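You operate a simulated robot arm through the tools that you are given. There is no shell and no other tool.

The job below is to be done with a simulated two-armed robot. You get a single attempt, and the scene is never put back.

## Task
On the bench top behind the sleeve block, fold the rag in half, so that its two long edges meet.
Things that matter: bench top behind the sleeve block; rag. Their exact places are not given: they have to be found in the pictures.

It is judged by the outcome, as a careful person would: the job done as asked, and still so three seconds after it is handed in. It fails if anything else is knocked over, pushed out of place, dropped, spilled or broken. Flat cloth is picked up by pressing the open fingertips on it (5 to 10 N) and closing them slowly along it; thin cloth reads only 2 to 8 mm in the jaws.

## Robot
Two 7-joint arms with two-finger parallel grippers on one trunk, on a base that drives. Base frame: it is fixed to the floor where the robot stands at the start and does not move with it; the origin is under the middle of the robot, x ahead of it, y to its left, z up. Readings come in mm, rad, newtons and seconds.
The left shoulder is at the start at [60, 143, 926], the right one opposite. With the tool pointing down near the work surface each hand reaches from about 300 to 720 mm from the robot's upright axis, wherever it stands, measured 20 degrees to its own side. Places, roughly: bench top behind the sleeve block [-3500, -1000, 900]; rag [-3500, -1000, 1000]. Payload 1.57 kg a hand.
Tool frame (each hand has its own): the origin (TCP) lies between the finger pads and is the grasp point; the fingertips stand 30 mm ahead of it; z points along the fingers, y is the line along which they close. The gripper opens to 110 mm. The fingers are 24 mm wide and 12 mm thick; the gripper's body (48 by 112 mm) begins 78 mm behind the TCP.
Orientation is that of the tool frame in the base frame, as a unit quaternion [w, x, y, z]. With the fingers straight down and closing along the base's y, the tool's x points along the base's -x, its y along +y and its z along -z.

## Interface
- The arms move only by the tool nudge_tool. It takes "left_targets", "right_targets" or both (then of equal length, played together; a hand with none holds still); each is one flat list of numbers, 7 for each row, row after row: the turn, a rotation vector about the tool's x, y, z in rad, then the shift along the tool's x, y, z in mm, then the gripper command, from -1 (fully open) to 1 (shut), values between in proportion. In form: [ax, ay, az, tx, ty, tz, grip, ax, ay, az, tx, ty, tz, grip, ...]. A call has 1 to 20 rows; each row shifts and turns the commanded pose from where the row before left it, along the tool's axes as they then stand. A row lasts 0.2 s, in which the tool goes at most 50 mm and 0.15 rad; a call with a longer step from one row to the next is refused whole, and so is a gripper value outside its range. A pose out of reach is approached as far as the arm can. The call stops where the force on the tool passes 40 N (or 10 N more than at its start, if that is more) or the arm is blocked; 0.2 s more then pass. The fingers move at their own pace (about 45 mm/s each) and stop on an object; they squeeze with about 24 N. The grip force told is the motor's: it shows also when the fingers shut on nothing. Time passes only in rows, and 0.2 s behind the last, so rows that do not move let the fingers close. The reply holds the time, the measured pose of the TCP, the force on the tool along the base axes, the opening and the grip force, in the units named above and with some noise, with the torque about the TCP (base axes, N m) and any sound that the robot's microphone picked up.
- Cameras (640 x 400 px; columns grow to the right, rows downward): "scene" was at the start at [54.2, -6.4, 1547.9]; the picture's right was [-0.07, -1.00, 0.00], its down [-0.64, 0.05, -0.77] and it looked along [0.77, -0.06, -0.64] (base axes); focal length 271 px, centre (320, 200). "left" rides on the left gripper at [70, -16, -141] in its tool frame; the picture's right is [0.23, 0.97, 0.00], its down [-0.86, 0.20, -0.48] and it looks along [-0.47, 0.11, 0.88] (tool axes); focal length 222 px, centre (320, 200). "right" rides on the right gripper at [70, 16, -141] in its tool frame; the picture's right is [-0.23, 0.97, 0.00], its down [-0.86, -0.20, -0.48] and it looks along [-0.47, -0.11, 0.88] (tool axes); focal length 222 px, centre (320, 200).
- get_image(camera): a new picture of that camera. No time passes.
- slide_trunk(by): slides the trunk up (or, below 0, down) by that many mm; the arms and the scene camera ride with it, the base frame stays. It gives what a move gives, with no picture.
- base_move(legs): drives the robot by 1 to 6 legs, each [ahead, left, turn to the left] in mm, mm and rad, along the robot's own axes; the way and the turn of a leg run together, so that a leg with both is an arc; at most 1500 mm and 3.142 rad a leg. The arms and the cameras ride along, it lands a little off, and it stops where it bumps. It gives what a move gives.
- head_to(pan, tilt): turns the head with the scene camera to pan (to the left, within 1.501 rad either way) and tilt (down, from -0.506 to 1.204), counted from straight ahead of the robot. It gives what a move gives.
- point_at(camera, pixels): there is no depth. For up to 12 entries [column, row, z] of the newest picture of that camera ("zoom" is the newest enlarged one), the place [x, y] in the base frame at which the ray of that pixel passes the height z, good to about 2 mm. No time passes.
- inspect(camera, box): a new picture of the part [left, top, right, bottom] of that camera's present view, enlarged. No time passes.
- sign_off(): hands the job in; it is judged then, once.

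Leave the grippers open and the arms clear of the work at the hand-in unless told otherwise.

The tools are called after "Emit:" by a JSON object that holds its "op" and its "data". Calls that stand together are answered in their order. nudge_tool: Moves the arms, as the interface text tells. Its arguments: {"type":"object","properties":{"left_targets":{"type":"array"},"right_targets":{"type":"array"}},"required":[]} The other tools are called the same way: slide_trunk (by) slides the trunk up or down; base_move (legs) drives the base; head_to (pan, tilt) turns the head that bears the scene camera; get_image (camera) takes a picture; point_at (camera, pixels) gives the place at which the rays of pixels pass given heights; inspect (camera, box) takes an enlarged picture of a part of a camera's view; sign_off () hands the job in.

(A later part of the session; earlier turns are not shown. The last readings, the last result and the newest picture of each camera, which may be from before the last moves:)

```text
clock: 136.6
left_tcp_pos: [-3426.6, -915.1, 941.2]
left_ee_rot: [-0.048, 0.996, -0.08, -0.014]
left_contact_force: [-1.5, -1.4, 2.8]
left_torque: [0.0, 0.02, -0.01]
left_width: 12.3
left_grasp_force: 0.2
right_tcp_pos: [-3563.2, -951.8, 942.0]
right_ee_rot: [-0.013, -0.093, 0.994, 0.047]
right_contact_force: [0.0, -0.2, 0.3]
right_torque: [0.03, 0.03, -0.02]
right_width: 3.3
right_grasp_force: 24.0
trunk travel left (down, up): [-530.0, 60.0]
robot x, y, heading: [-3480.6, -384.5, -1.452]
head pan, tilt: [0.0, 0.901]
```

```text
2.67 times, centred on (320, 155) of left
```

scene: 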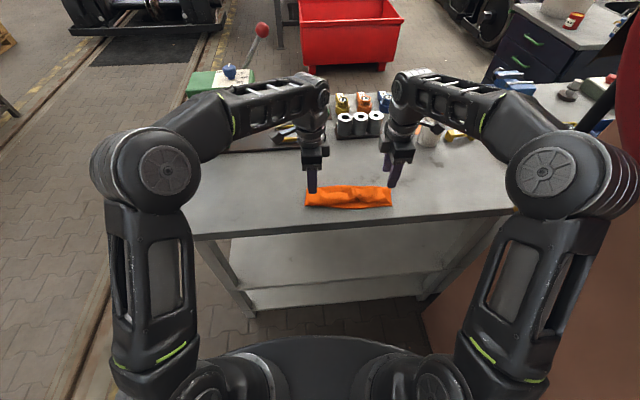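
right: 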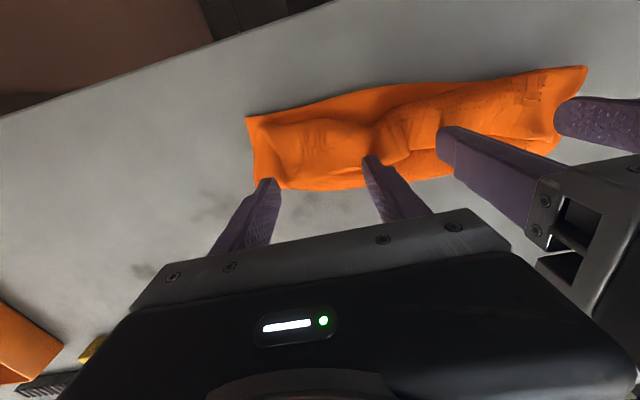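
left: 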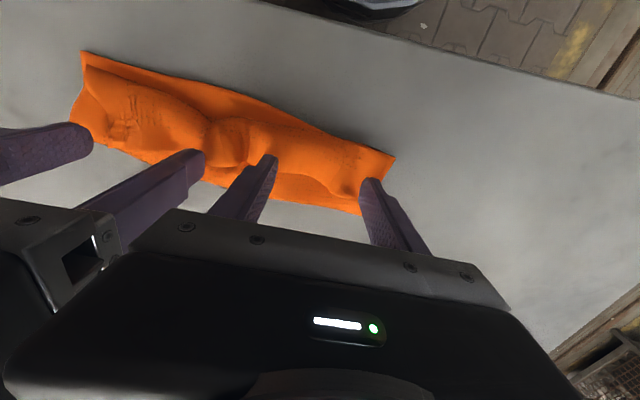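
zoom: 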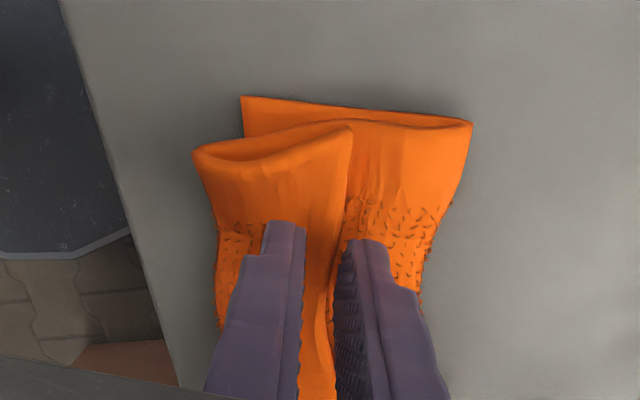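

The edge now meets the far pad. I close fully and hold.

Emit:
{"op": "nudge_tool", "data": {"left_targets": [0, 0, 0, 0, -1.45, 0, 0.843, 0, 0, 0, 0, -1.45, 0, 0.895, 0, 0, 0, 0, -1.45, 0, 0.948, 0, 0, 0, 0, -1, 0, 1, 0, 0, 0, 0, 0, 0, 1, 0, 0, 0, 0, 0, 0, 1], "right_targets": [0, 0, 0, 0, 0, 0, 1, 0, 0, 0, 0, 0, 0, 1, 0, 0, 0, 0, 0, 0, 1, 0, 0, 0, 0, 0, 0, 1, 0, 0, 0, 0, 0, 0, 1, 0, 0, 0, 0, 0, 0, 1]}}

Emit:
{"op": "inspect", "data": {"camera": "left", "box": [200, 80, 440, 230]}}

Emit:
{"op": "inspect", "data": {"camera": "scene", "box": [290, 155, 410, 225]}}

```text
clock: 138.0
left_tcp_pos: [-3426.1, -910.4, 941.6]
left_ee_rot: [-0.047, 0.996, -0.079, -0.014]
left_contact_force: [0.8, 1.0, 6.2]
left_torque: [0.04, 0.0, 0.02]
left_width: 3.3
left_grasp_force: 23.7
right_tcp_pos: [-3564.2, -952.6, 941.2]
right_ee_rot: [-0.013, -0.093, 0.994, 0.048]
right_contact_force: [0.1, -0.9, 0.9]
right_torque: [0.01, 0.0, -0.01]
right_width: 3.3
right_grasp_force: 24.0
trunk travel left (down, up): [-530.0, 60.0]
robot x, y, heading: [-3480.5, -387.7, -1.45]
head pan, tilt: [0.0, 0.901]
```

```text
2.67 times, centred on (320, 155) of left
```

zoom: 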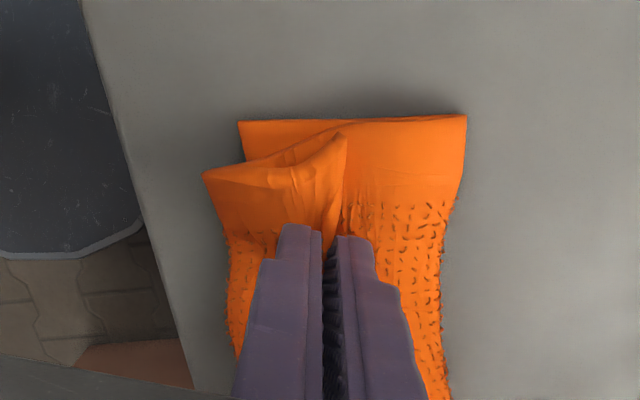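

```text
5.33 times, centred on (350, 190) of scene
```

zoom: 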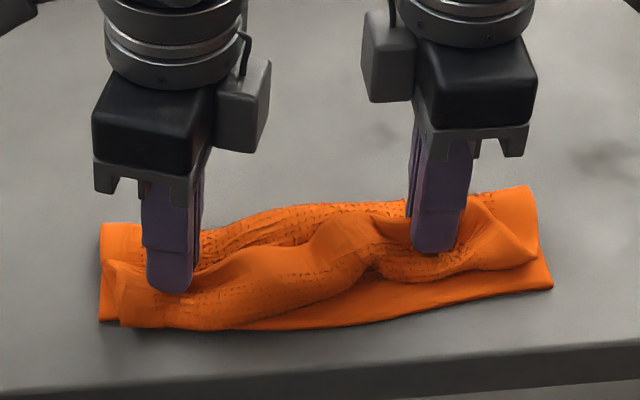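

Both hold the edge (3.3 mm each). I lift 70 mm while moving 30 mm to the far side, so the flap hangs from the jaws.

Emit:
{"op": "nudge_tool", "data": {"left_targets": [0, 0, 0, 1.3, 3.5, -9, 1, 0, 0, 0, 1.3, 3.5, -9, 1, 0, 0, 0, 1.3, 3.5, -9, 1, 0, 0, 0, 1.3, 3.5, -9, 1, 0, 0, 0, 1.3, 3.5, -9, 1, 0, 0, 0, 1.3, 3.5, -9, 1, 0, 0, 0, 1.3, 3.5, -9, 1, 0, 0, 0, 1.3, 3.5, -9, 1], "right_targets": [0, 0, 0, 0, -3.75, -9, 1, 0, 0, 0, 0, -3.75, -9, 1, 0, 0, 0, 0, -3.75, -9, 1, 0, 0, 0, 0, -3.75, -9, 1, 0, 0, 0, 0, -3.75, -9, 1, 0, 0, 0, 0, -3.75, -9, 1, 0, 0, 0, 0, -3.75, -9, 1, 0, 0, 0, 0, -3.75, -9, 1]}}

Emit:
{"op": "inspect", "data": {"camera": "scene", "box": [280, 140, 420, 230]}}

Emit:
{"op": "get_image", "data": {"camera": "left"}}

Emit:
{"op": "get_image", "data": {"camera": "right"}}

```text
clock: 139.8
left_tcp_pos: [-3420.8, -938.7, 993.6]
left_ee_rot: [-0.055, 0.995, -0.08, -0.012]
left_contact_force: [-0.3, -0.5, -0.9]
left_torque: [-0.01, 0.01, 0.02]
left_width: 2.8
left_grasp_force: 24.2
left hand out of reach, approached as far as the arm can: row 7, 8
right_tcp_pos: [-3559.1, -986.9, 1002.8]
right_ee_rot: [-0.013, -0.092, 0.994, 0.048]
right_contact_force: [-0.4, 0.5, 0.0]
right_torque: [0.05, -0.01, 0.01]
right_width: 3.5
right_grasp_force: 24.4
right hand out of reach, approached as far as the arm can: row 8
trunk travel left (down, up): [-530.0, 60.0]
robot x, y, heading: [-3481.8, -384.1, -1.455]
head pan, tilt: [0.0, 0.901]
```

```text
4.44 times, centred on (350, 185) of scene
```

zoom: 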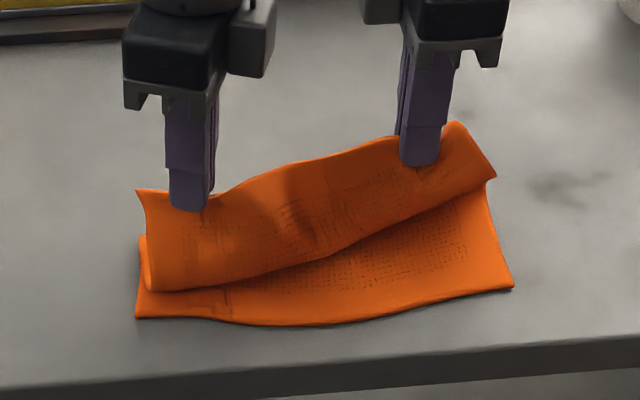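

```text
taken
```

left: 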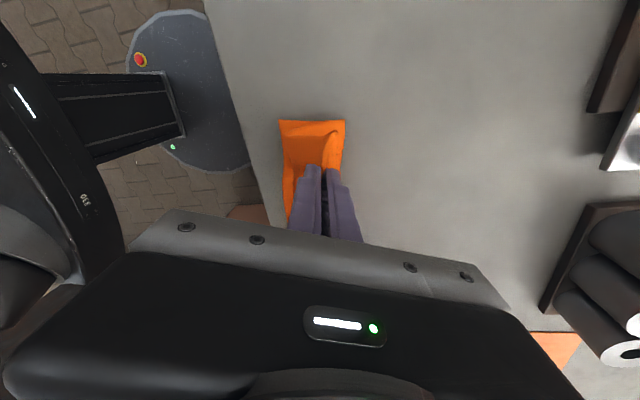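

```text
taken
```

right: 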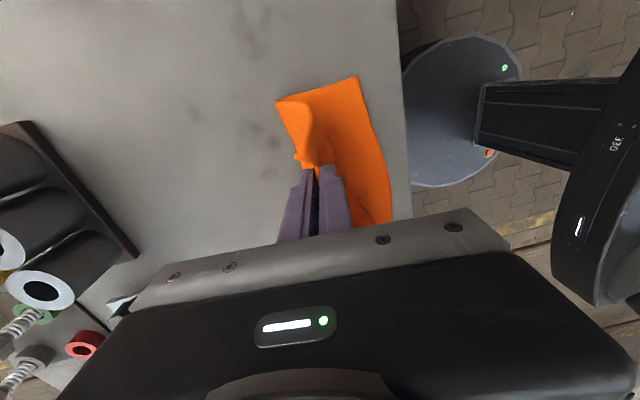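

The free edge is now held flat by both jaws and the flap stands up. I raise the trunk 40 mm more so that the flap hangs straight.

Emit:
{"op": "slide_trunk", "data": {"by": 40}}

Emit:
{"op": "inspect", "data": {"camera": "scene", "box": [280, 140, 420, 230]}}

Emit:
{"op": "get_image", "data": {"camera": "scene"}}

```text
clock: 140.7
left_tcp_pos: [-3418.0, -937.8, 1033.8]
left_ee_rot: [-0.055, 0.995, -0.08, -0.012]
left_contact_force: [-0.2, 0.3, 0.0]
left_torque: [-0.01, 0.0, -0.02]
left_width: 2.9
left_grasp_force: 24.4
right_tcp_pos: [-3558.6, -987.5, 1041.0]
right_ee_rot: [-0.014, -0.093, 0.994, 0.048]
right_contact_force: [0.2, -0.8, -0.5]
right_torque: [0.01, 0.0, 0.02]
right_width: 3.5
right_grasp_force: 23.5
trunk travel left (down, up): [-570.0, 20.0]
robot x, y, heading: [-3483.5, -383.3, -1.447]
head pan, tilt: [0.0, 0.901]
```

```text
4.44 times, centred on (350, 185) of scene
```

zoom: 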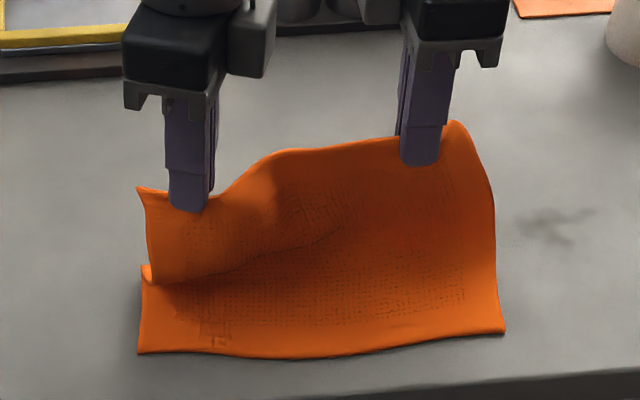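

```text
taken
```

scene: 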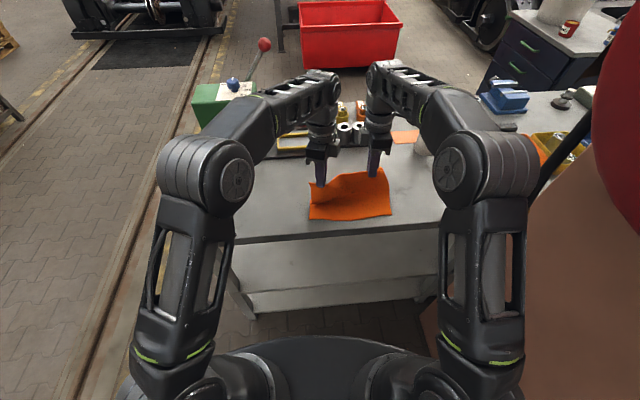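

The flap hangs free, right side straight, left side still a bit low and near. I read the near corners (138,352) and (505,333) of the lower layer.

Emit:
{"op": "point_at", "data": {"camera": "zoom", "pixels": [[138, 352, 903], [505, 333, 903], [250, 357, 903], [380, 350, 903], [142, 268, 906]]}}

```text
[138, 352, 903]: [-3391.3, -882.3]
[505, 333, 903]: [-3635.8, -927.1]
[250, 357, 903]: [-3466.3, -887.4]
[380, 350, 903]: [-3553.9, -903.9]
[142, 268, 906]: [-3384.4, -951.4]
```

The lower near edge lies at about v=-10, so the fold should be at v≈90. I drive the base 30 mm forward (hands go to v≈75/97), then bring the left hand up beside the right one.

Emit:
{"op": "base_move", "data": {"legs": [[30, 0, 0]]}}

Emit:
{"op": "nudge_tool", "data": {"left_targets": [0, 0, -0.0875, 1.5, 4, 0, 1, 0, 0, -0.0875, 1.1, 4.5, 0, 1, 0, 0, -0.0875, 0.7, 5, 0, 1, 0, 0, -0.0875, 0.3, 5, -2, 1, 0, 0, 0, 0, 0, 0, 1], "right_targets": [0, 0, 0, 0, 0, 0, 1, 0, 0, 0, 0, 0, 0, 1, 0, 0, 0, 0, 0, 0, 1, 0, 0, 0, 0, 0, 0, 1, 0, 0, 0, 0, 0, 0, 1]}}

Emit:
{"op": "inspect", "data": {"camera": "scene", "box": [270, 130, 430, 240]}}

```text
clock: 141.5
left_tcp_pos: [-3416.3, -969.7, 1032.4]
left_ee_rot: [-0.056, 0.995, -0.08, -0.012]
left_contact_force: [-0.3, 0.0, 0.1]
left_torque: [0.01, -0.01, 0.01]
left_width: 3.1
left_grasp_force: 23.6
right_tcp_pos: [-3554.6, -1019.0, 1041.6]
right_ee_rot: [-0.014, -0.093, 0.994, 0.048]
right_contact_force: [1.0, -1.0, -0.2]
right_torque: [0.04, 0.01, 0.04]
right_width: 3.4
right_grasp_force: 24.1
trunk travel left (down, up): [-570.0, 20.0]
robot x, y, heading: [-3477.6, -415.1, -1.457]
head pan, tilt: [0.0, 0.901]
```

```text
clock: 142.7
left_tcp_pos: [-3415.1, -971.3, 1032.9]
left_ee_rot: [-0.055, 0.998, -0.037, -0.01]
left_contact_force: [-0.5, 0.2, 0.5]
left_torque: [-0.01, -0.02, -0.04]
left_width: 2.8
left_grasp_force: 24.4
left hand out of reach, approached as far as the arm can: row 2, 3, 4
right_tcp_pos: [-3554.6, -1015.2, 1041.6]
right_ee_rot: [-0.014, -0.093, 0.994, 0.047]
right_contact_force: [0.0, 0.0, -0.1]
right_torque: [-0.02, -0.02, 0.04]
right_width: 3.5
right_grasp_force: 24.4
trunk travel left (down, up): [-570.0, 20.0]
robot x, y, heading: [-3479.0, -412.8, -1.449]
head pan, tilt: [0.0, 0.901]
```

```text
3.64 times, centred on (350, 185) of scene
```

zoom: 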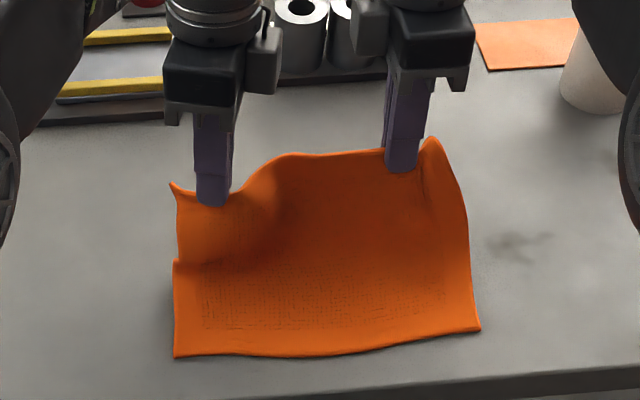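

The left arm is at its reach limit (v≈78). I drive 16 mm more forward and bring the right hand 15 mm back so both are at v≈93.

Emit:
{"op": "base_move", "data": {"legs": [[16, 0, 0]]}}

Emit:
{"op": "nudge_tool", "data": {"left_targets": [0, 0, -0.06, 0, 0, 0, 1, 0, 0, -0.06, 0, 0, 0, 1, 0, 0, -0.06, 0, 0, 0, 1, 0, 0, 0, 0, 0, 0, 1], "right_targets": [0, 0, 0, 0, 5, 0, 1, 0, 0, 0, 0, 5, 0, 1, 0, 0, 0, 0, 5, 3, 1, 0, 0, 0, 0, 0, 0, 1]}}

Emit:
{"op": "slide_trunk", "data": {"by": -15}}

Emit:
{"op": "inspect", "data": {"camera": "scene", "box": [270, 130, 430, 240]}}

```text
clock: 143.5
left_tcp_pos: [-3412.9, -988.0, 1033.4]
left_ee_rot: [-0.055, 0.998, -0.038, -0.011]
left_contact_force: [-0.1, -0.9, -0.6]
left_torque: [0.01, 0.03, -0.04]
left_width: 2.9
left_grasp_force: 24.1
right_tcp_pos: [-3552.6, -1032.1, 1041.1]
right_ee_rot: [-0.013, -0.092, 0.994, 0.05]
right_contact_force: [0.3, -0.1, -1.0]
right_torque: [0.04, 0.03, 0.01]
right_width: 3.2
right_grasp_force: 24.0
trunk travel left (down, up): [-570.0, 20.0]
robot x, y, heading: [-3474.7, -430.7, -1.449]
head pan, tilt: [0.0, 0.901]
```

```text
clock: 144.5
left_tcp_pos: [-3414.0, -986.9, 1032.8]
left_ee_rot: [-0.055, 0.997, 0.053, -0.005]
left_contact_force: [0.3, -1.0, 0.1]
left_torque: [0.0, 0.01, -0.07]
left_width: 2.6
left_grasp_force: 23.2
right_tcp_pos: [-3556.3, -1016.0, 1040.3]
right_ee_rot: [-0.014, -0.092, 0.995, 0.048]
right_contact_force: [0.0, 0.3, 0.6]
right_torque: [0.02, -0.01, 0.02]
right_width: 3.4
right_grasp_force: 24.1
trunk travel left (down, up): [-570.0, 20.0]
robot x, y, heading: [-3477.1, -432.1, -1.449]
head pan, tilt: [0.0, 0.901]
```

```text
clock: 145.1
left_tcp_pos: [-3414.4, -985.8, 1017.8]
left_ee_rot: [-0.056, 0.997, 0.053, -0.005]
left_contact_force: [0.3, -0.1, 0.1]
left_torque: [-0.02, 0.02, -0.01]
left_width: 2.7
left_grasp_force: 24.1
right_tcp_pos: [-3554.8, -1016.0, 1025.6]
right_ee_rot: [-0.014, -0.092, 0.995, 0.047]
right_contact_force: [-0.5, 0.1, -0.3]
right_torque: [0.03, 0.01, -0.03]
right_width: 3.2
right_grasp_force: 24.2
trunk travel left (down, up): [-555.0, 35.0]
robot x, y, heading: [-3478.7, -429.4, -1.453]
head pan, tilt: [0.0, 0.901]
```

```text
3.64 times, centred on (350, 185) of scene
```

zoom: 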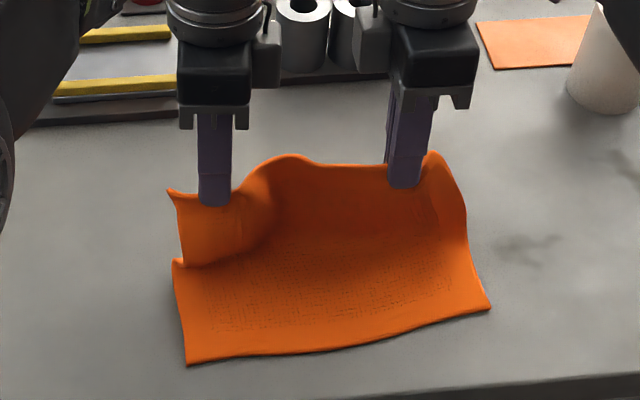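

Both hands are at v≈93. I read the near edge and fold corner of the lower layer now.

Emit:
{"op": "point_at", "data": {"camera": "zoom", "pixels": [[187, 362, 903], [490, 308, 903], [300, 352, 903], [400, 335, 903], [174, 262, 906], [465, 232, 906]]}}

Emit:
{"op": "get_image", "data": {"camera": "left"}}

Emit:
{"op": "get_image", "data": {"camera": "right"}}

```text
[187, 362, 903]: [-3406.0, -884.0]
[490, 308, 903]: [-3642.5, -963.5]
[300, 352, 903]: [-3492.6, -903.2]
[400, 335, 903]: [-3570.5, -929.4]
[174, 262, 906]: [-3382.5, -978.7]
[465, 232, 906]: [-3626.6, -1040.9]
```

```text
taken
```

left: 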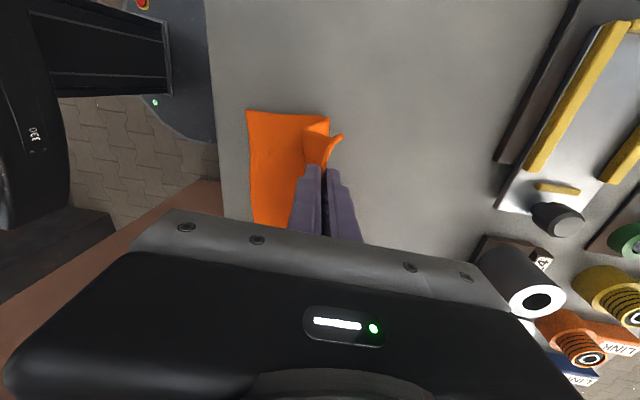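

```text
taken
```

right: 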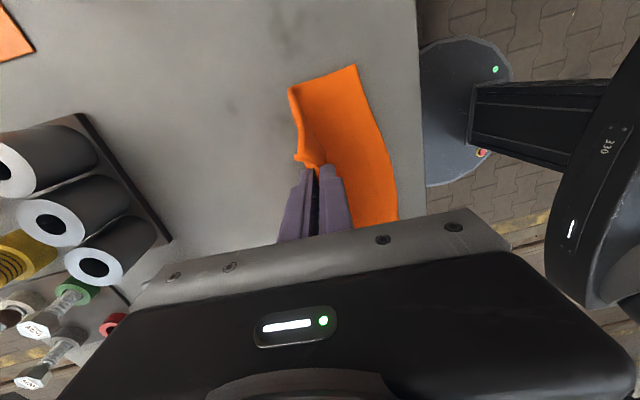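

The rag has turned by about 7° and the right half of the lower layer is short (79 mm against 98 mm left): the right hand holds too high and too near. I move the right hand 16 mm farther and 8 mm lower and turn both hands slightly to line up with the rag.

Emit:
{"op": "nudge_tool", "data": {"left_targets": [0, 0, -0.05, 0, 0, 0, 1, 0, 0, -0.05, 0, 0, 0, 1, 0, 0, -0.05, 0, 0, 0, 1, 0, 0, -0.05, 0, 0, 0, 1, 0, 0, 0, 0, 0, 0, 1], "right_targets": [0, 0, -0.035, -0.5, -4, 2, 1, 0, 0, -0.035, -0.5, -4, 2, 1, 0, 0, -0.035, -0.6, -4, 2, 1, 0, 0, -0.035, -0.6, -4, 2, 1, 0, 0, 0, 0, 0, 0, 1]}}

Emit:
{"op": "inspect", "data": {"camera": "scene", "box": [270, 130, 430, 240]}}

```text
clock: 146.3
left_tcp_pos: [-3413.9, -986.6, 1017.6]
left_ee_rot: [-0.056, 0.987, 0.153, 0.0]
left_contact_force: [0.6, 0.8, 0.1]
left_torque: [0.02, -0.02, -0.03]
left_width: 2.9
left_grasp_force: 24.0
right_tcp_pos: [-3549.4, -1031.6, 1015.7]
right_ee_rot: [-0.009, -0.162, 0.986, 0.049]
right_contact_force: [-0.1, -1.1, 1.1]
right_torque: [0.0, 0.0, -0.06]
right_width: 3.1
right_grasp_force: 23.7
trunk travel left (down, up): [-555.0, 35.0]
robot x, y, heading: [-3476.0, -430.0, -1.445]
head pan, tilt: [0.0, 0.901]
```

```text
3.64 times, centred on (350, 185) of scene
```

zoom: 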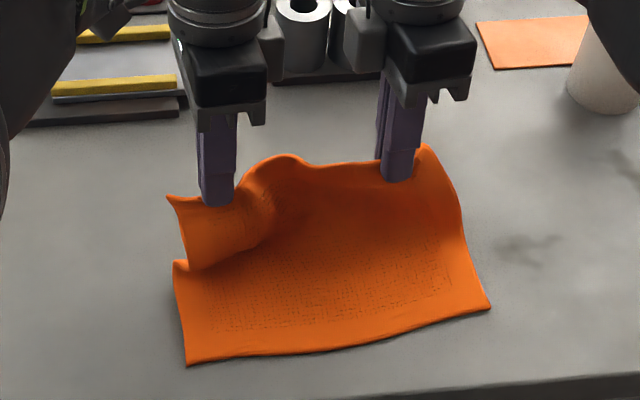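

Left and right are now level. I spread the hands a little (left 8 mm outward) to tighten the edge, start leaning both by 0.45 rad, then drive back along the rag's own direction by 35 mm to begin the arc.

Emit:
{"op": "nudge_tool", "data": {"left_targets": [0, 0, 0, 4, 0, 0, 1, 0, 0, 0, 4, 0, 0, 1, -0.1125, 0, 0, 0, 0, 0, 1, -0.1125, 0, 0, 0, 0, 0, 1, -0.1125, 0, 0, 0, 0, 0, 1, -0.1125, 0, 0, 0, 0, 0, 1], "right_targets": [0, 0, 0, 0, 0, 0, 1, 0, 0, 0, 0, 0, 0, 1, 0.1125, 0, 0, 0, 0, 0, 1, 0.1125, 0, 0, 0, 0, 0, 1, 0.1125, 0, 0, 0, 0, 0, 1, 0.1125, 0, 0, 0, 0, 0, 1]}}

Emit:
{"op": "base_move", "data": {"legs": [[-34.3, -7.2, 0]]}}

Emit:
{"op": "inspect", "data": {"camera": "scene", "box": [270, 130, 430, 240]}}

```text
clock: 147.7
left_tcp_pos: [-3404.9, -984.0, 1019.1]
left_ee_rot: [0.168, 0.974, 0.148, 0.035]
left_contact_force: [-1.0, -0.2, 0.7]
left_torque: [0.06, 0.0, 0.0]
left_width: 2.6
left_grasp_force: 24.3
right_tcp_pos: [-3549.6, -1029.7, 1016.1]
right_ee_rot: [0.027, -0.16, 0.971, -0.173]
right_contact_force: [0.5, 0.4, 0.2]
right_torque: [0.05, 0.03, 0.01]
right_width: 3.3
right_grasp_force: 24.5
trunk travel left (down, up): [-555.0, 35.0]
robot x, y, heading: [-3473.9, -425.0, -1.454]
head pan, tilt: [0.0, 0.901]
```

```text
clock: 148.6
left_tcp_pos: [-3418.9, -949.4, 1020.3]
left_ee_rot: [0.167, 0.974, 0.148, 0.034]
left_contact_force: [-0.4, 0.6, 0.8]
left_torque: [0.02, 0.01, 0.0]
left_width: 2.7
left_grasp_force: 23.8
right_tcp_pos: [-3562.5, -996.0, 1017.2]
right_ee_rot: [0.027, -0.16, 0.971, -0.174]
right_contact_force: [0.6, 0.0, 0.0]
right_torque: [0.01, 0.01, 0.03]
right_width: 3.0
right_grasp_force: 23.7
trunk travel left (down, up): [-555.0, 35.0]
robot x, y, heading: [-3488.5, -395.3, -1.449]
head pan, tilt: [0.0, 0.901]
```

```text
3.64 times, centred on (350, 185) of scene
```

zoom: 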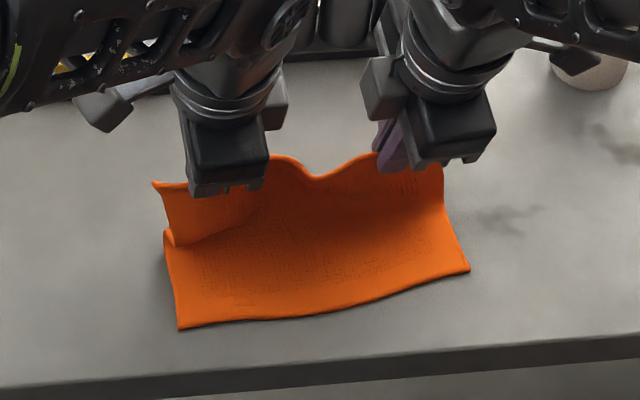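

Both at v'≈57. I check that the lower layer did not move: near corners (180,328), (468,270), fold left (168,240).

Emit:
{"op": "point_at", "data": {"camera": "zoom", "pixels": [[180, 328, 903], [468, 270, 903], [300, 314, 903], [390, 297, 903], [168, 238, 906], [443, 205, 906]]}}

Emit:
{"op": "get_image", "data": {"camera": "left"}}

Emit:
{"op": "get_image", "data": {"camera": "right"}}

```text
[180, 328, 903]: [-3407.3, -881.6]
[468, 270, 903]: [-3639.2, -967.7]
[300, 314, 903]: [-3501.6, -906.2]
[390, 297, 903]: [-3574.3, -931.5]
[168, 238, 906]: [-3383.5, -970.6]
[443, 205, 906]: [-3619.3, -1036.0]
```

```text
taken
```

left: 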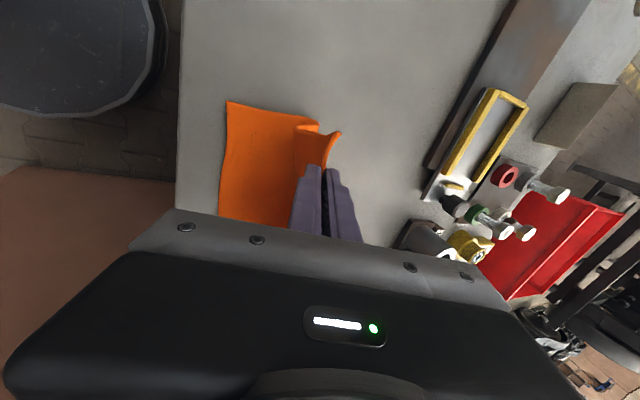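

```text
taken
```

right: 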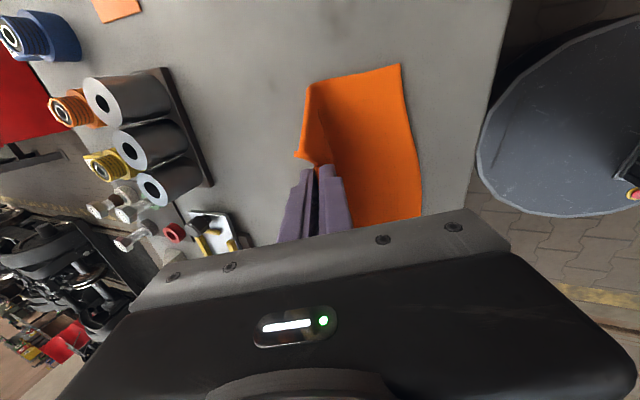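

The right side of the lower layer is still short (71 mm against 92), which suggests the right jaw pinched deeper from the edge than the left. I zoom in on the right jaw.

Emit:
{"op": "inspect", "data": {"camera": "scene", "box": [340, 150, 400, 200]}}

Emit:
{"op": "inspect", "data": {"camera": "right", "box": [240, 50, 440, 230]}}

Emit:
{"op": "inspect", "data": {"camera": "left", "box": [200, 80, 400, 240]}}

```text
8.00 times, centred on (370, 175) of scene
```

zoom: 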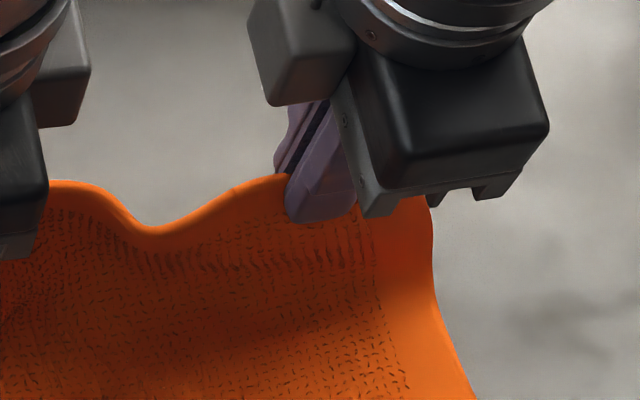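

```text
2.22 times, centred on (340, 140) of right
```

zoom: 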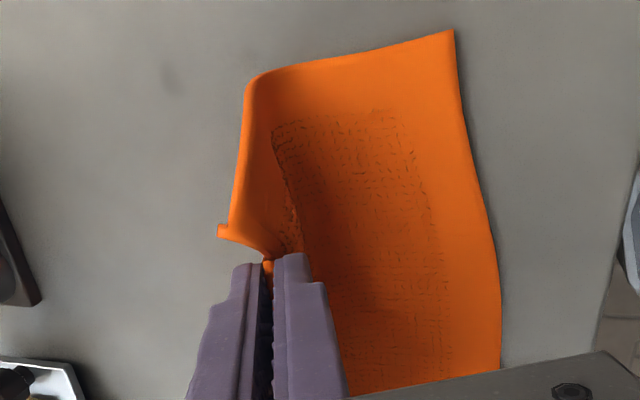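

```text
2.50 times, centred on (300, 160) of left
```

zoom: 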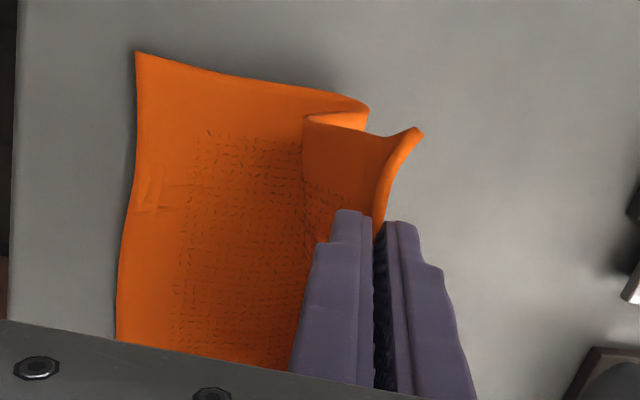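

The right jaw in fact holds close to the edge; the scene view just hid the fold. I measure with the hand cameras: right view NR (401,63), fold corner (311,86); left view NL (226,101), fold corner (326,119).

Emit:
{"op": "point_at", "data": {"camera": "right", "pixels": [[401, 63, 903], [311, 86, 910], [311, 86, 925], [420, 215, 903]]}}

Emit:
{"op": "point_at", "data": {"camera": "left", "pixels": [[226, 101, 903], [326, 122, 910], [326, 122, 925], [220, 215, 903]]}}

```text
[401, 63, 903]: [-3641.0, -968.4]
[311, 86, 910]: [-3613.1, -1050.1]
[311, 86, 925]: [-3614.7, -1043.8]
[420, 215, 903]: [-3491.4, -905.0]
```

```text
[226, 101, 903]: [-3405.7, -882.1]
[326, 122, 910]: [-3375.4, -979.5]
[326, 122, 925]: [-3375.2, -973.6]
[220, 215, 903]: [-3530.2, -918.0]
```

Lower layer: 102 mm on the left, 86 mm on the right; the right jaw holds about 25 mm deeper from the edge. So the right hand must end about 20 mm farther from me than the left. I shift the right 14 mm farther and the left 6 mm nearer.

Emit:
{"op": "nudge_tool", "data": {"left_targets": [0, 0, 0, 0, -1.9, -0.7, 1, 0, 0, 0, 0, -1.9, -0.7, 1, 0, 0, 0, 0, -1.9, -0.7, 1, 0, 0, 0, 0, 0, 0, 1], "right_targets": [0, 0, 0, 0, -4.4, 1.6, 1, 0, 0, 0, 0, -4.4, 1.6, 1, 0, 0, 0, 0, -4.4, 1.6, 1, 0, 0, 0, 0, 0, 0, 1]}}

Emit:
{"op": "get_image", "data": {"camera": "right"}}

Emit:
{"op": "point_at", "data": {"camera": "right", "pixels": [[401, 63, 903], [311, 86, 910]]}}

```text
clock: 149.6
left_tcp_pos: [-3418.8, -946.9, 1017.8]
left_ee_rot: [0.166, 0.974, 0.147, 0.034]
left_contact_force: [0.4, -0.4, 0.9]
left_torque: [0.06, 0.03, -0.01]
left_width: 3.1
left_grasp_force: 23.9
right_tcp_pos: [-3558.6, -1011.6, 1016.7]
right_ee_rot: [0.027, -0.161, 0.971, -0.173]
right_contact_force: [0.5, -0.4, -0.2]
right_torque: [0.08, 0.01, -0.03]
right_width: 3.0
right_grasp_force: 24.5
trunk travel left (down, up): [-555.0, 35.0]
robot x, y, heading: [-3490.6, -395.6, -1.453]
head pan, tilt: [0.0, 0.901]
```

```text
taken
```

right: 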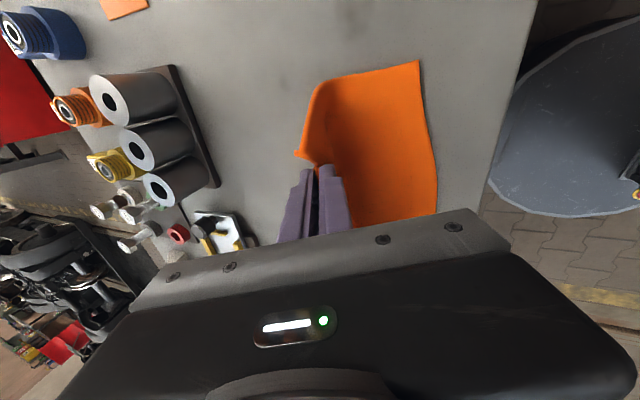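

```text
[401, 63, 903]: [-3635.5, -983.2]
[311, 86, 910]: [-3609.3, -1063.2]
```

Emit:
{"op": "point_at", "data": {"camera": "right", "pixels": [[419, 62, 903], [318, 84, 910], [437, 210, 903]]}}

Emit:
{"op": "get_image", "data": {"camera": "left"}}

Emit:
{"op": "inspect", "data": {"camera": "scene", "box": [270, 130, 430, 240]}}

```text
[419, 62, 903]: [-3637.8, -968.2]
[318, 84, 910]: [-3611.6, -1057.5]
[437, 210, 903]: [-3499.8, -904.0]
```

```text
taken
```

left: 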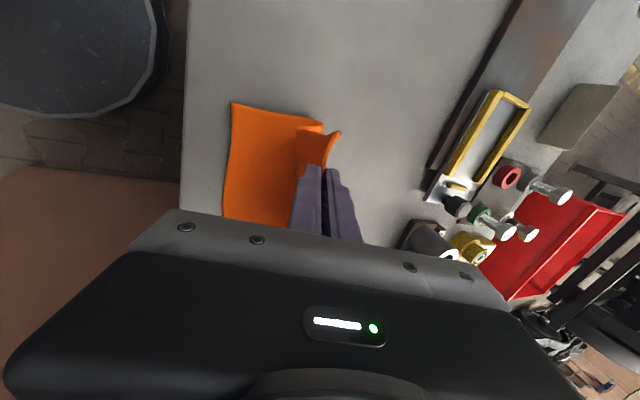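

```text
3.64 times, centred on (350, 185) of scene
```

zoom: 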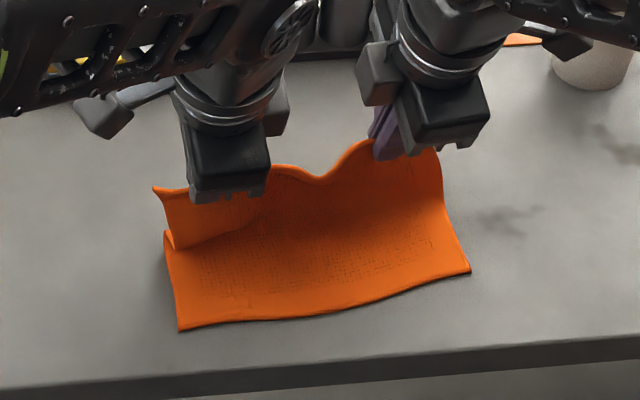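

Lower layer now about 93–100 mm on both sides. Next stage of the arc: lean both 0.35 rad more, right hand 14 mm lower, then base back 35 mm along the rag's direction and trunk down 19 mm.

Emit:
{"op": "nudge_tool", "data": {"left_targets": [-0.1167, 0, 0, 0, 0, 0, 1, -0.1167, 0, 0, 0, 0, 0, 1, -0.1167, 0, 0, 0, 0, 0, 1], "right_targets": [0.1167, 0, 0, 0, 2.53, 4.23, 1, 0.1167, 0, 0, 0, 2.53, 4.23, 1, 0.1167, 0, 0, 0, 2.53, 4.23, 1]}}

Emit:
{"op": "base_move", "data": {"legs": [[-34, -8.1, 0]]}}

Emit:
{"op": "slide_trunk", "data": {"by": -19}}

Emit:
{"op": "inspect", "data": {"camera": "scene", "box": [270, 130, 430, 240]}}

Emit:
{"op": "get_image", "data": {"camera": "right"}}

Emit:
{"op": "get_image", "data": {"camera": "left"}}

```text
clock: 150.4
left_tcp_pos: [-3418.8, -944.2, 1019.5]
left_ee_rot: [0.334, 0.93, 0.14, 0.06]
left_contact_force: [0.5, -0.1, 0.1]
left_torque: [0.02, -0.02, -0.01]
left_width: 2.9
left_grasp_force: 24.2
right_tcp_pos: [-3557.4, -1009.9, 1004.3]
right_ee_rot: [0.055, -0.153, 0.926, -0.341]
right_contact_force: [0.1, 0.5, 0.2]
right_torque: [0.03, -0.03, 0.0]
right_width: 3.3
right_grasp_force: 24.1
trunk travel left (down, up): [-555.0, 35.0]
robot x, y, heading: [-3483.9, -399.3, -1.45]
head pan, tilt: [0.0, 0.901]
```

```text
clock: 151.2
left_tcp_pos: [-3431.7, -911.7, 1019.2]
left_ee_rot: [0.334, 0.93, 0.14, 0.059]
left_contact_force: [-0.7, -0.4, 0.6]
left_torque: [0.03, -0.01, 0.02]
left_width: 2.5
left_grasp_force: 24.5
right_tcp_pos: [-3569.6, -976.8, 1003.0]
right_ee_rot: [0.054, -0.154, 0.926, -0.341]
right_contact_force: [0.2, 0.4, 0.1]
right_torque: [0.03, 0.01, -0.01]
right_width: 2.9
right_grasp_force: 24.2
trunk travel left (down, up): [-555.0, 35.0]
robot x, y, heading: [-3503.4, -365.1, -1.449]
head pan, tilt: [0.0, 0.901]
```

```text
clock: 151.9
left_tcp_pos: [-3430.9, -913.4, 1001.6]
left_ee_rot: [0.334, 0.93, 0.14, 0.059]
left_contact_force: [0.2, 0.1, -1.2]
left_torque: [0.04, 0.04, 0.0]
left_width: 2.9
left_grasp_force: 24.4
right_tcp_pos: [-3569.5, -977.5, 982.6]
right_ee_rot: [0.054, -0.154, 0.926, -0.34]
right_contact_force: [-0.4, 0.1, -0.3]
right_torque: [0.07, 0.02, 0.0]
right_width: 3.1
right_grasp_force: 24.2
trunk travel left (down, up): [-536.0, 54.0]
robot x, y, heading: [-3501.2, -362.9, -1.456]
head pan, tilt: [0.0, 0.901]
```

```text
3.64 times, centred on (350, 185) of scene
```

zoom: 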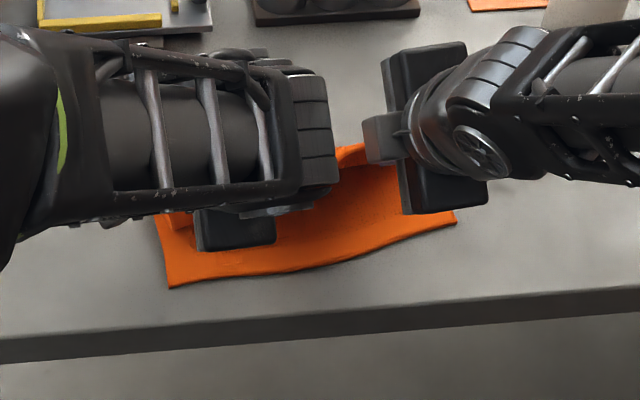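

```text
taken
```

right: 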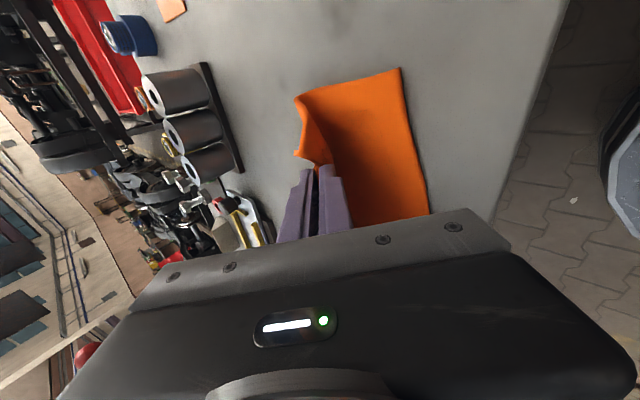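

```text
taken
```

left: 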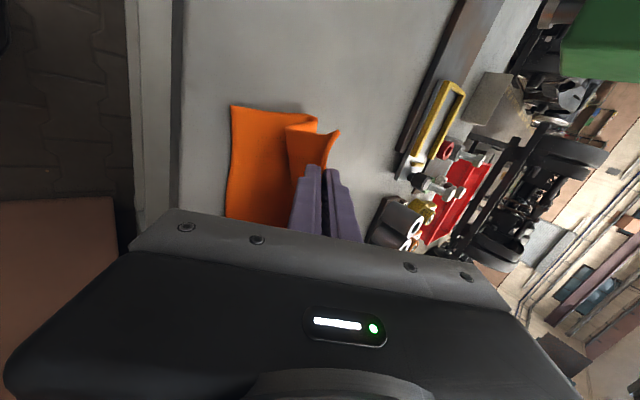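

Both arms follow. I check where the lower layer's corners are: right view NR (400,69), fold (298,100); left view NL (232,106), fold (316,121).

Emit:
{"op": "point_at", "data": {"camera": "right", "pixels": [[400, 69, 903], [298, 100, 915], [429, 213, 903]]}}

Emit:
{"op": "point_at", "data": {"camera": "left", "pixels": [[232, 106, 903], [316, 121, 915], [227, 216, 903]]}}

```text
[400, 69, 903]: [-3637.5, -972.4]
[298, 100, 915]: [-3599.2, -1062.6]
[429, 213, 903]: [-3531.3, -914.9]
```

```text
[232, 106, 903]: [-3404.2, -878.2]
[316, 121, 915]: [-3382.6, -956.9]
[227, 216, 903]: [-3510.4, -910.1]
```

Continuing: lean 0.2 rad more, base back 24 mm, trunk down 28 mm.

Emit:
{"op": "nudge_tool", "data": {"left_targets": [-0.1, 0, 0, 0, 0, 0, 1, -0.1, 0, 0, 0, 0, 0, 1], "right_targets": [0.1, 0, 0, 0, 0, 0, 1, 0.1, 0, 0, 0, 0, 0, 1]}}

Emit:
{"op": "base_move", "data": {"legs": [[-23.4, -5.5, 0]]}}

Emit:
{"op": "slide_trunk", "data": {"by": -28}}

Emit:
{"op": "inspect", "data": {"camera": "scene", "box": [270, 130, 430, 240]}}

Emit:
{"op": "get_image", "data": {"camera": "right"}}

Emit:
{"op": "get_image", "data": {"camera": "left"}}

```text
clock: 152.5
left_tcp_pos: [-3433.1, -913.0, 999.3]
left_ee_rot: [0.425, 0.892, 0.131, 0.074]
left_contact_force: [0.3, 0.3, 0.5]
left_torque: [0.08, -0.01, 0.0]
left_width: 2.9
left_grasp_force: 24.5
right_tcp_pos: [-3570.5, -978.3, 984.5]
right_ee_rot: [0.069, -0.147, 0.887, -0.431]
right_contact_force: [0.3, -1.2, 0.3]
right_torque: [0.07, -0.03, 0.04]
right_width: 3.2
right_grasp_force: 24.0
trunk travel left (down, up): [-536.0, 54.0]
robot x, y, heading: [-3500.8, -366.8, -1.452]
head pan, tilt: [0.0, 0.901]
```

```text
clock: 153.3
left_tcp_pos: [-3440.0, -890.1, 1000.3]
left_ee_rot: [0.425, 0.892, 0.132, 0.073]
left_contact_force: [-0.4, 1.2, 0.9]
left_torque: [0.01, 0.02, 0.03]
left_width: 2.9
left_grasp_force: 23.9
right_tcp_pos: [-3578.4, -955.6, 984.7]
right_ee_rot: [0.069, -0.147, 0.887, -0.431]
right_contact_force: [-0.3, 1.2, 0.6]
right_torque: [0.04, 0.05, -0.01]
right_width: 3.2
right_grasp_force: 23.9
trunk travel left (down, up): [-536.0, 54.0]
robot x, y, heading: [-3507.5, -341.8, -1.455]
head pan, tilt: [0.0, 0.901]
```

```text
clock: 154.0
left_tcp_pos: [-3439.0, -891.5, 971.2]
left_ee_rot: [0.425, 0.892, 0.133, 0.073]
left_contact_force: [0.2, -0.1, -0.5]
left_torque: [0.07, 0.03, -0.04]
left_width: 3.0
left_grasp_force: 24.1
right_tcp_pos: [-3578.7, -956.4, 956.1]
right_ee_rot: [0.069, -0.146, 0.888, -0.431]
right_contact_force: [-0.3, 0.5, -0.6]
right_torque: [0.04, -0.01, 0.02]
right_width: 3.0
right_grasp_force: 23.8
trunk travel left (down, up): [-508.0, 82.0]
robot x, y, heading: [-3509.6, -344.5, -1.454]
head pan, tilt: [0.0, 0.901]
```

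```text
3.64 times, centred on (350, 185) of scene
```

zoom: 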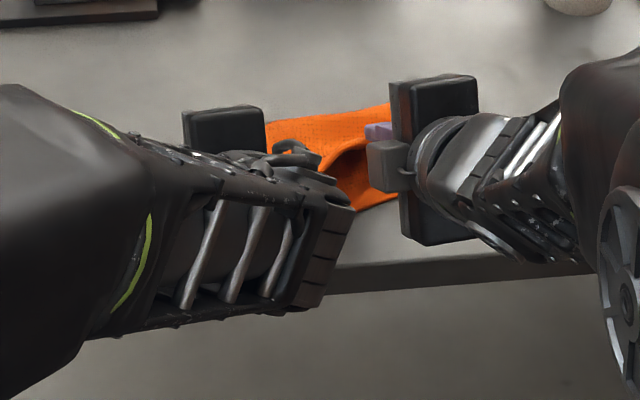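

```text
taken
```

right: 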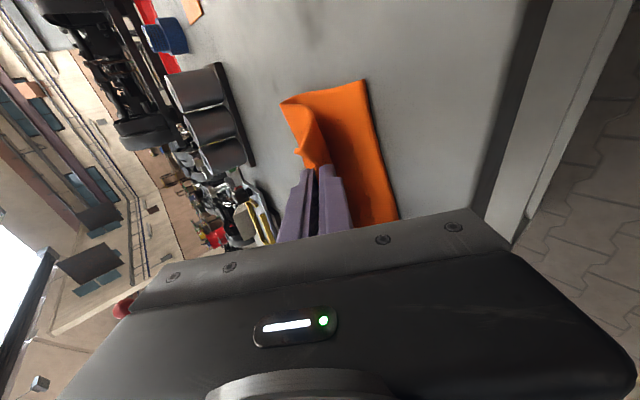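

```text
taken
```

left: 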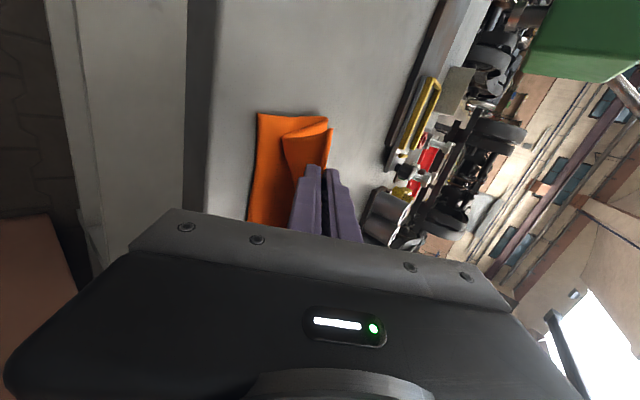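

Good. The right elbow looks large at the picture's right, so I check the clearance to the reel before going on.

Emit:
{"op": "head_to", "data": {"pan": -1.0, "tilt": 0.6}}

Emit:
{"op": "get_image", "data": {"camera": "scene"}}

Emit:
{"op": "inspect", "data": {"camera": "left", "box": [220, 90, 380, 230]}}

Emit:
{"op": "inspect", "data": {"camera": "right", "box": [250, 60, 430, 230]}}

```text
clock: 155.3
left_tcp_pos: [-3439.8, -891.6, 970.9]
left_ee_rot: [0.425, 0.892, 0.133, 0.073]
left_contact_force: [-1.0, -0.5, -0.4]
left_torque: [0.05, 0.03, -0.03]
left_width: 2.5
left_grasp_force: 23.7
right_tcp_pos: [-3577.7, -957.3, 956.6]
right_ee_rot: [0.07, -0.147, 0.888, -0.431]
right_contact_force: [0.6, 0.8, 0.5]
right_torque: [0.07, -0.01, 0.01]
right_width: 3.0
right_grasp_force: 23.7
trunk travel left (down, up): [-508.0, 82.0]
robot x, y, heading: [-3506.8, -343.2, -1.454]
head pan, tilt: [-1.0, 0.6]
```

```text
taken
```

scene: 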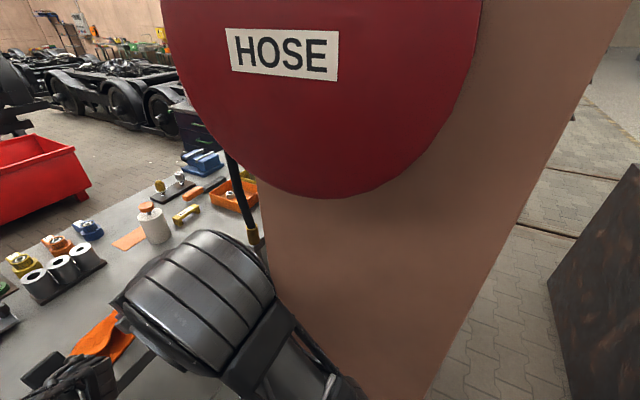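

```text
2.86 times, centred on (300, 160) of left
```

zoom: 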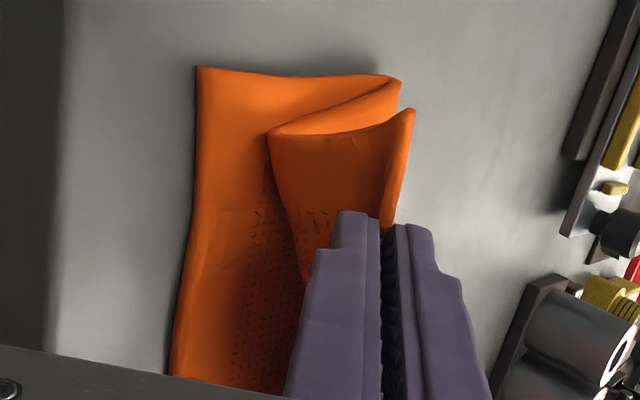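

```text
2.35 times, centred on (340, 145) of right
```

zoom: 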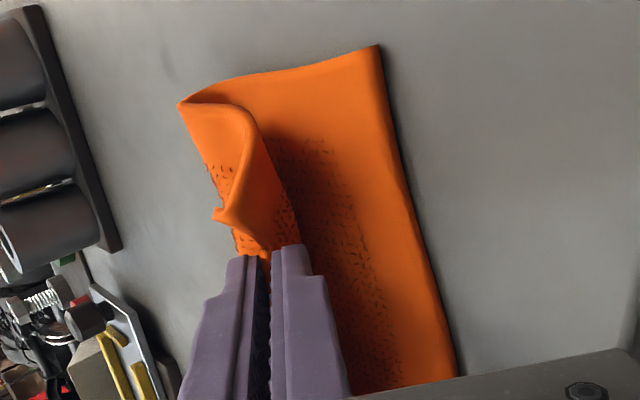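

The elbow is clear of the reel and hose. Last part: base back 5 mm, trunk down 14 mm, and the left hand 10 mm nearer and 14 mm lower.

Emit:
{"op": "base_move", "data": {"legs": [[-5, -1.2, 0]]}}

Emit:
{"op": "slide_trunk", "data": {"by": -14}}

Emit:
{"op": "nudge_tool", "data": {"left_targets": [0, 0, 0, 0, -4.25, 0.28, 1, 0, 0, 0, 0, -4.25, 0.28, 1, 0, 0, 0, 0, -4.25, 0.28, 1, 0, 0, 0, 0, -4.25, 0.28, 1, 0, 0, 0, 0, 0, 0, 1], "right_targets": [0, 0, 0, 0, 0, 0, 1, 0, 0, 0, 0, 0, 0, 1, 0, 0, 0, 0, 0, 0, 1, 0, 0, 0, 0, 0, 0, 1, 0, 0, 0, 0, 0, 0, 1]}}

Emit:
{"op": "inspect", "data": {"camera": "left", "box": [220, 90, 380, 230]}}

Emit:
{"op": "inspect", "data": {"camera": "right", "box": [250, 60, 430, 230]}}

Emit:
{"op": "head_to", "data": {"pan": 0, "tilt": 0.9}}

Emit:
{"op": "inspect", "data": {"camera": "scene", "box": [270, 130, 430, 240]}}

```text
clock: 156.0
left_tcp_pos: [-3442.3, -886.3, 971.2]
left_ee_rot: [0.425, 0.892, 0.133, 0.073]
left_contact_force: [-0.1, 0.4, 0.1]
left_torque: [0.04, 0.03, 0.0]
left_width: 2.9
left_grasp_force: 24.1
right_tcp_pos: [-3579.7, -951.9, 955.1]
right_ee_rot: [0.07, -0.147, 0.888, -0.43]
right_contact_force: [0.4, -0.7, 0.3]
right_torque: [0.08, 0.02, 0.0]
right_width: 3.0
right_grasp_force: 23.6
trunk travel left (down, up): [-508.0, 82.0]
robot x, y, heading: [-3513.2, -337.3, -1.451]
head pan, tilt: [-1.0, 0.6]
```

```text
clock: 156.6
left_tcp_pos: [-3442.7, -885.7, 957.5]
left_ee_rot: [0.425, 0.892, 0.133, 0.072]
left_contact_force: [0.0, -0.1, -0.3]
left_torque: [0.03, 0.07, -0.02]
left_width: 2.6
left_grasp_force: 24.5
right_tcp_pos: [-3580.5, -952.5, 942.1]
right_ee_rot: [0.07, -0.147, 0.888, -0.43]
right_contact_force: [0.4, -0.1, 0.8]
right_torque: [0.04, 0.05, 0.0]
right_width: 3.1
right_grasp_force: 24.3
trunk travel left (down, up): [-494.0, 96.0]
robot x, y, heading: [-3514.1, -337.6, -1.454]
head pan, tilt: [-1.0, 0.6]
```

```text
clock: 157.8
left_tcp_pos: [-3444.3, -877.9, 943.4]
left_ee_rot: [0.425, 0.892, 0.133, 0.073]
left_contact_force: [-0.9, 0.1, 0.1]
left_torque: [0.06, 0.01, -0.01]
left_width: 3.0
left_grasp_force: 24.2
right_tcp_pos: [-3579.8, -951.3, 942.2]
right_ee_rot: [0.07, -0.147, 0.888, -0.43]
right_contact_force: [0.8, -0.2, 0.5]
right_torque: [0.02, 0.01, 0.01]
right_width: 3.0
right_grasp_force: 23.9
trunk travel left (down, up): [-494.0, 96.0]
robot x, y, heading: [-3516.2, -335.6, -1.453]
head pan, tilt: [-1.0, 0.6]
```

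```text
2.86 times, centred on (300, 160) of left
```

zoom: 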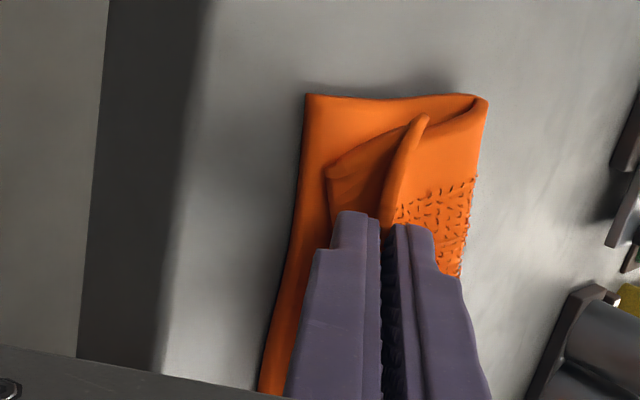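

```text
2.35 times, centred on (340, 145) of right
```

zoom: 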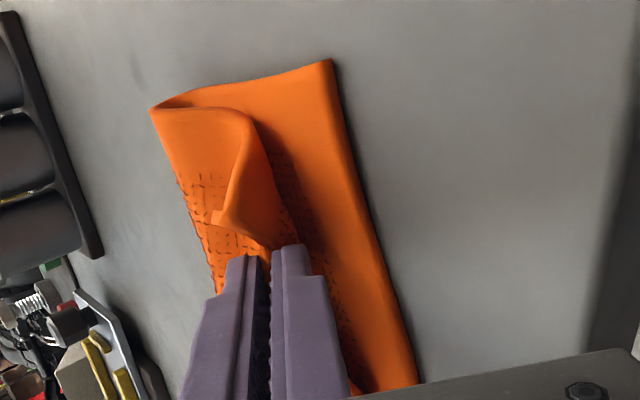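

```text
clock: 159.1
left_tcp_pos: [-3442.9, -877.4, 942.8]
left_ee_rot: [0.425, 0.892, 0.133, 0.073]
left_contact_force: [-0.6, 0.2, 0.4]
left_torque: [0.02, 0.02, -0.02]
left_width: 2.8
left_grasp_force: 24.2
right_tcp_pos: [-3579.7, -951.4, 941.2]
right_ee_rot: [0.07, -0.147, 0.888, -0.431]
right_contact_force: [0.7, -0.2, 0.1]
right_torque: [0.02, 0.0, -0.02]
right_width: 3.2
right_grasp_force: 24.0
trunk travel left (down, up): [-494.0, 96.0]
robot x, y, heading: [-3511.9, -339.6, -1.451]
head pan, tilt: [0.0, 0.901]
```

```text
3.64 times, centred on (350, 185) of scene
```

zoom: 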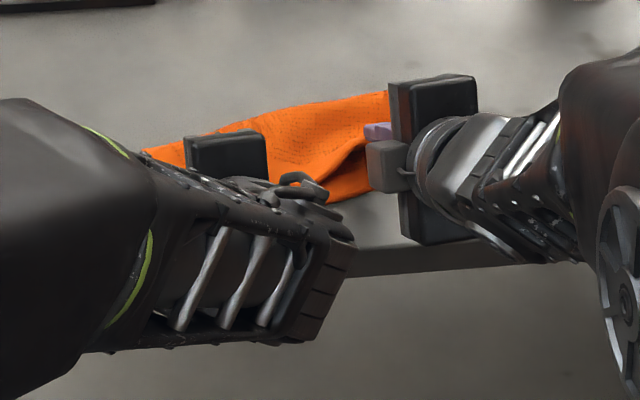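

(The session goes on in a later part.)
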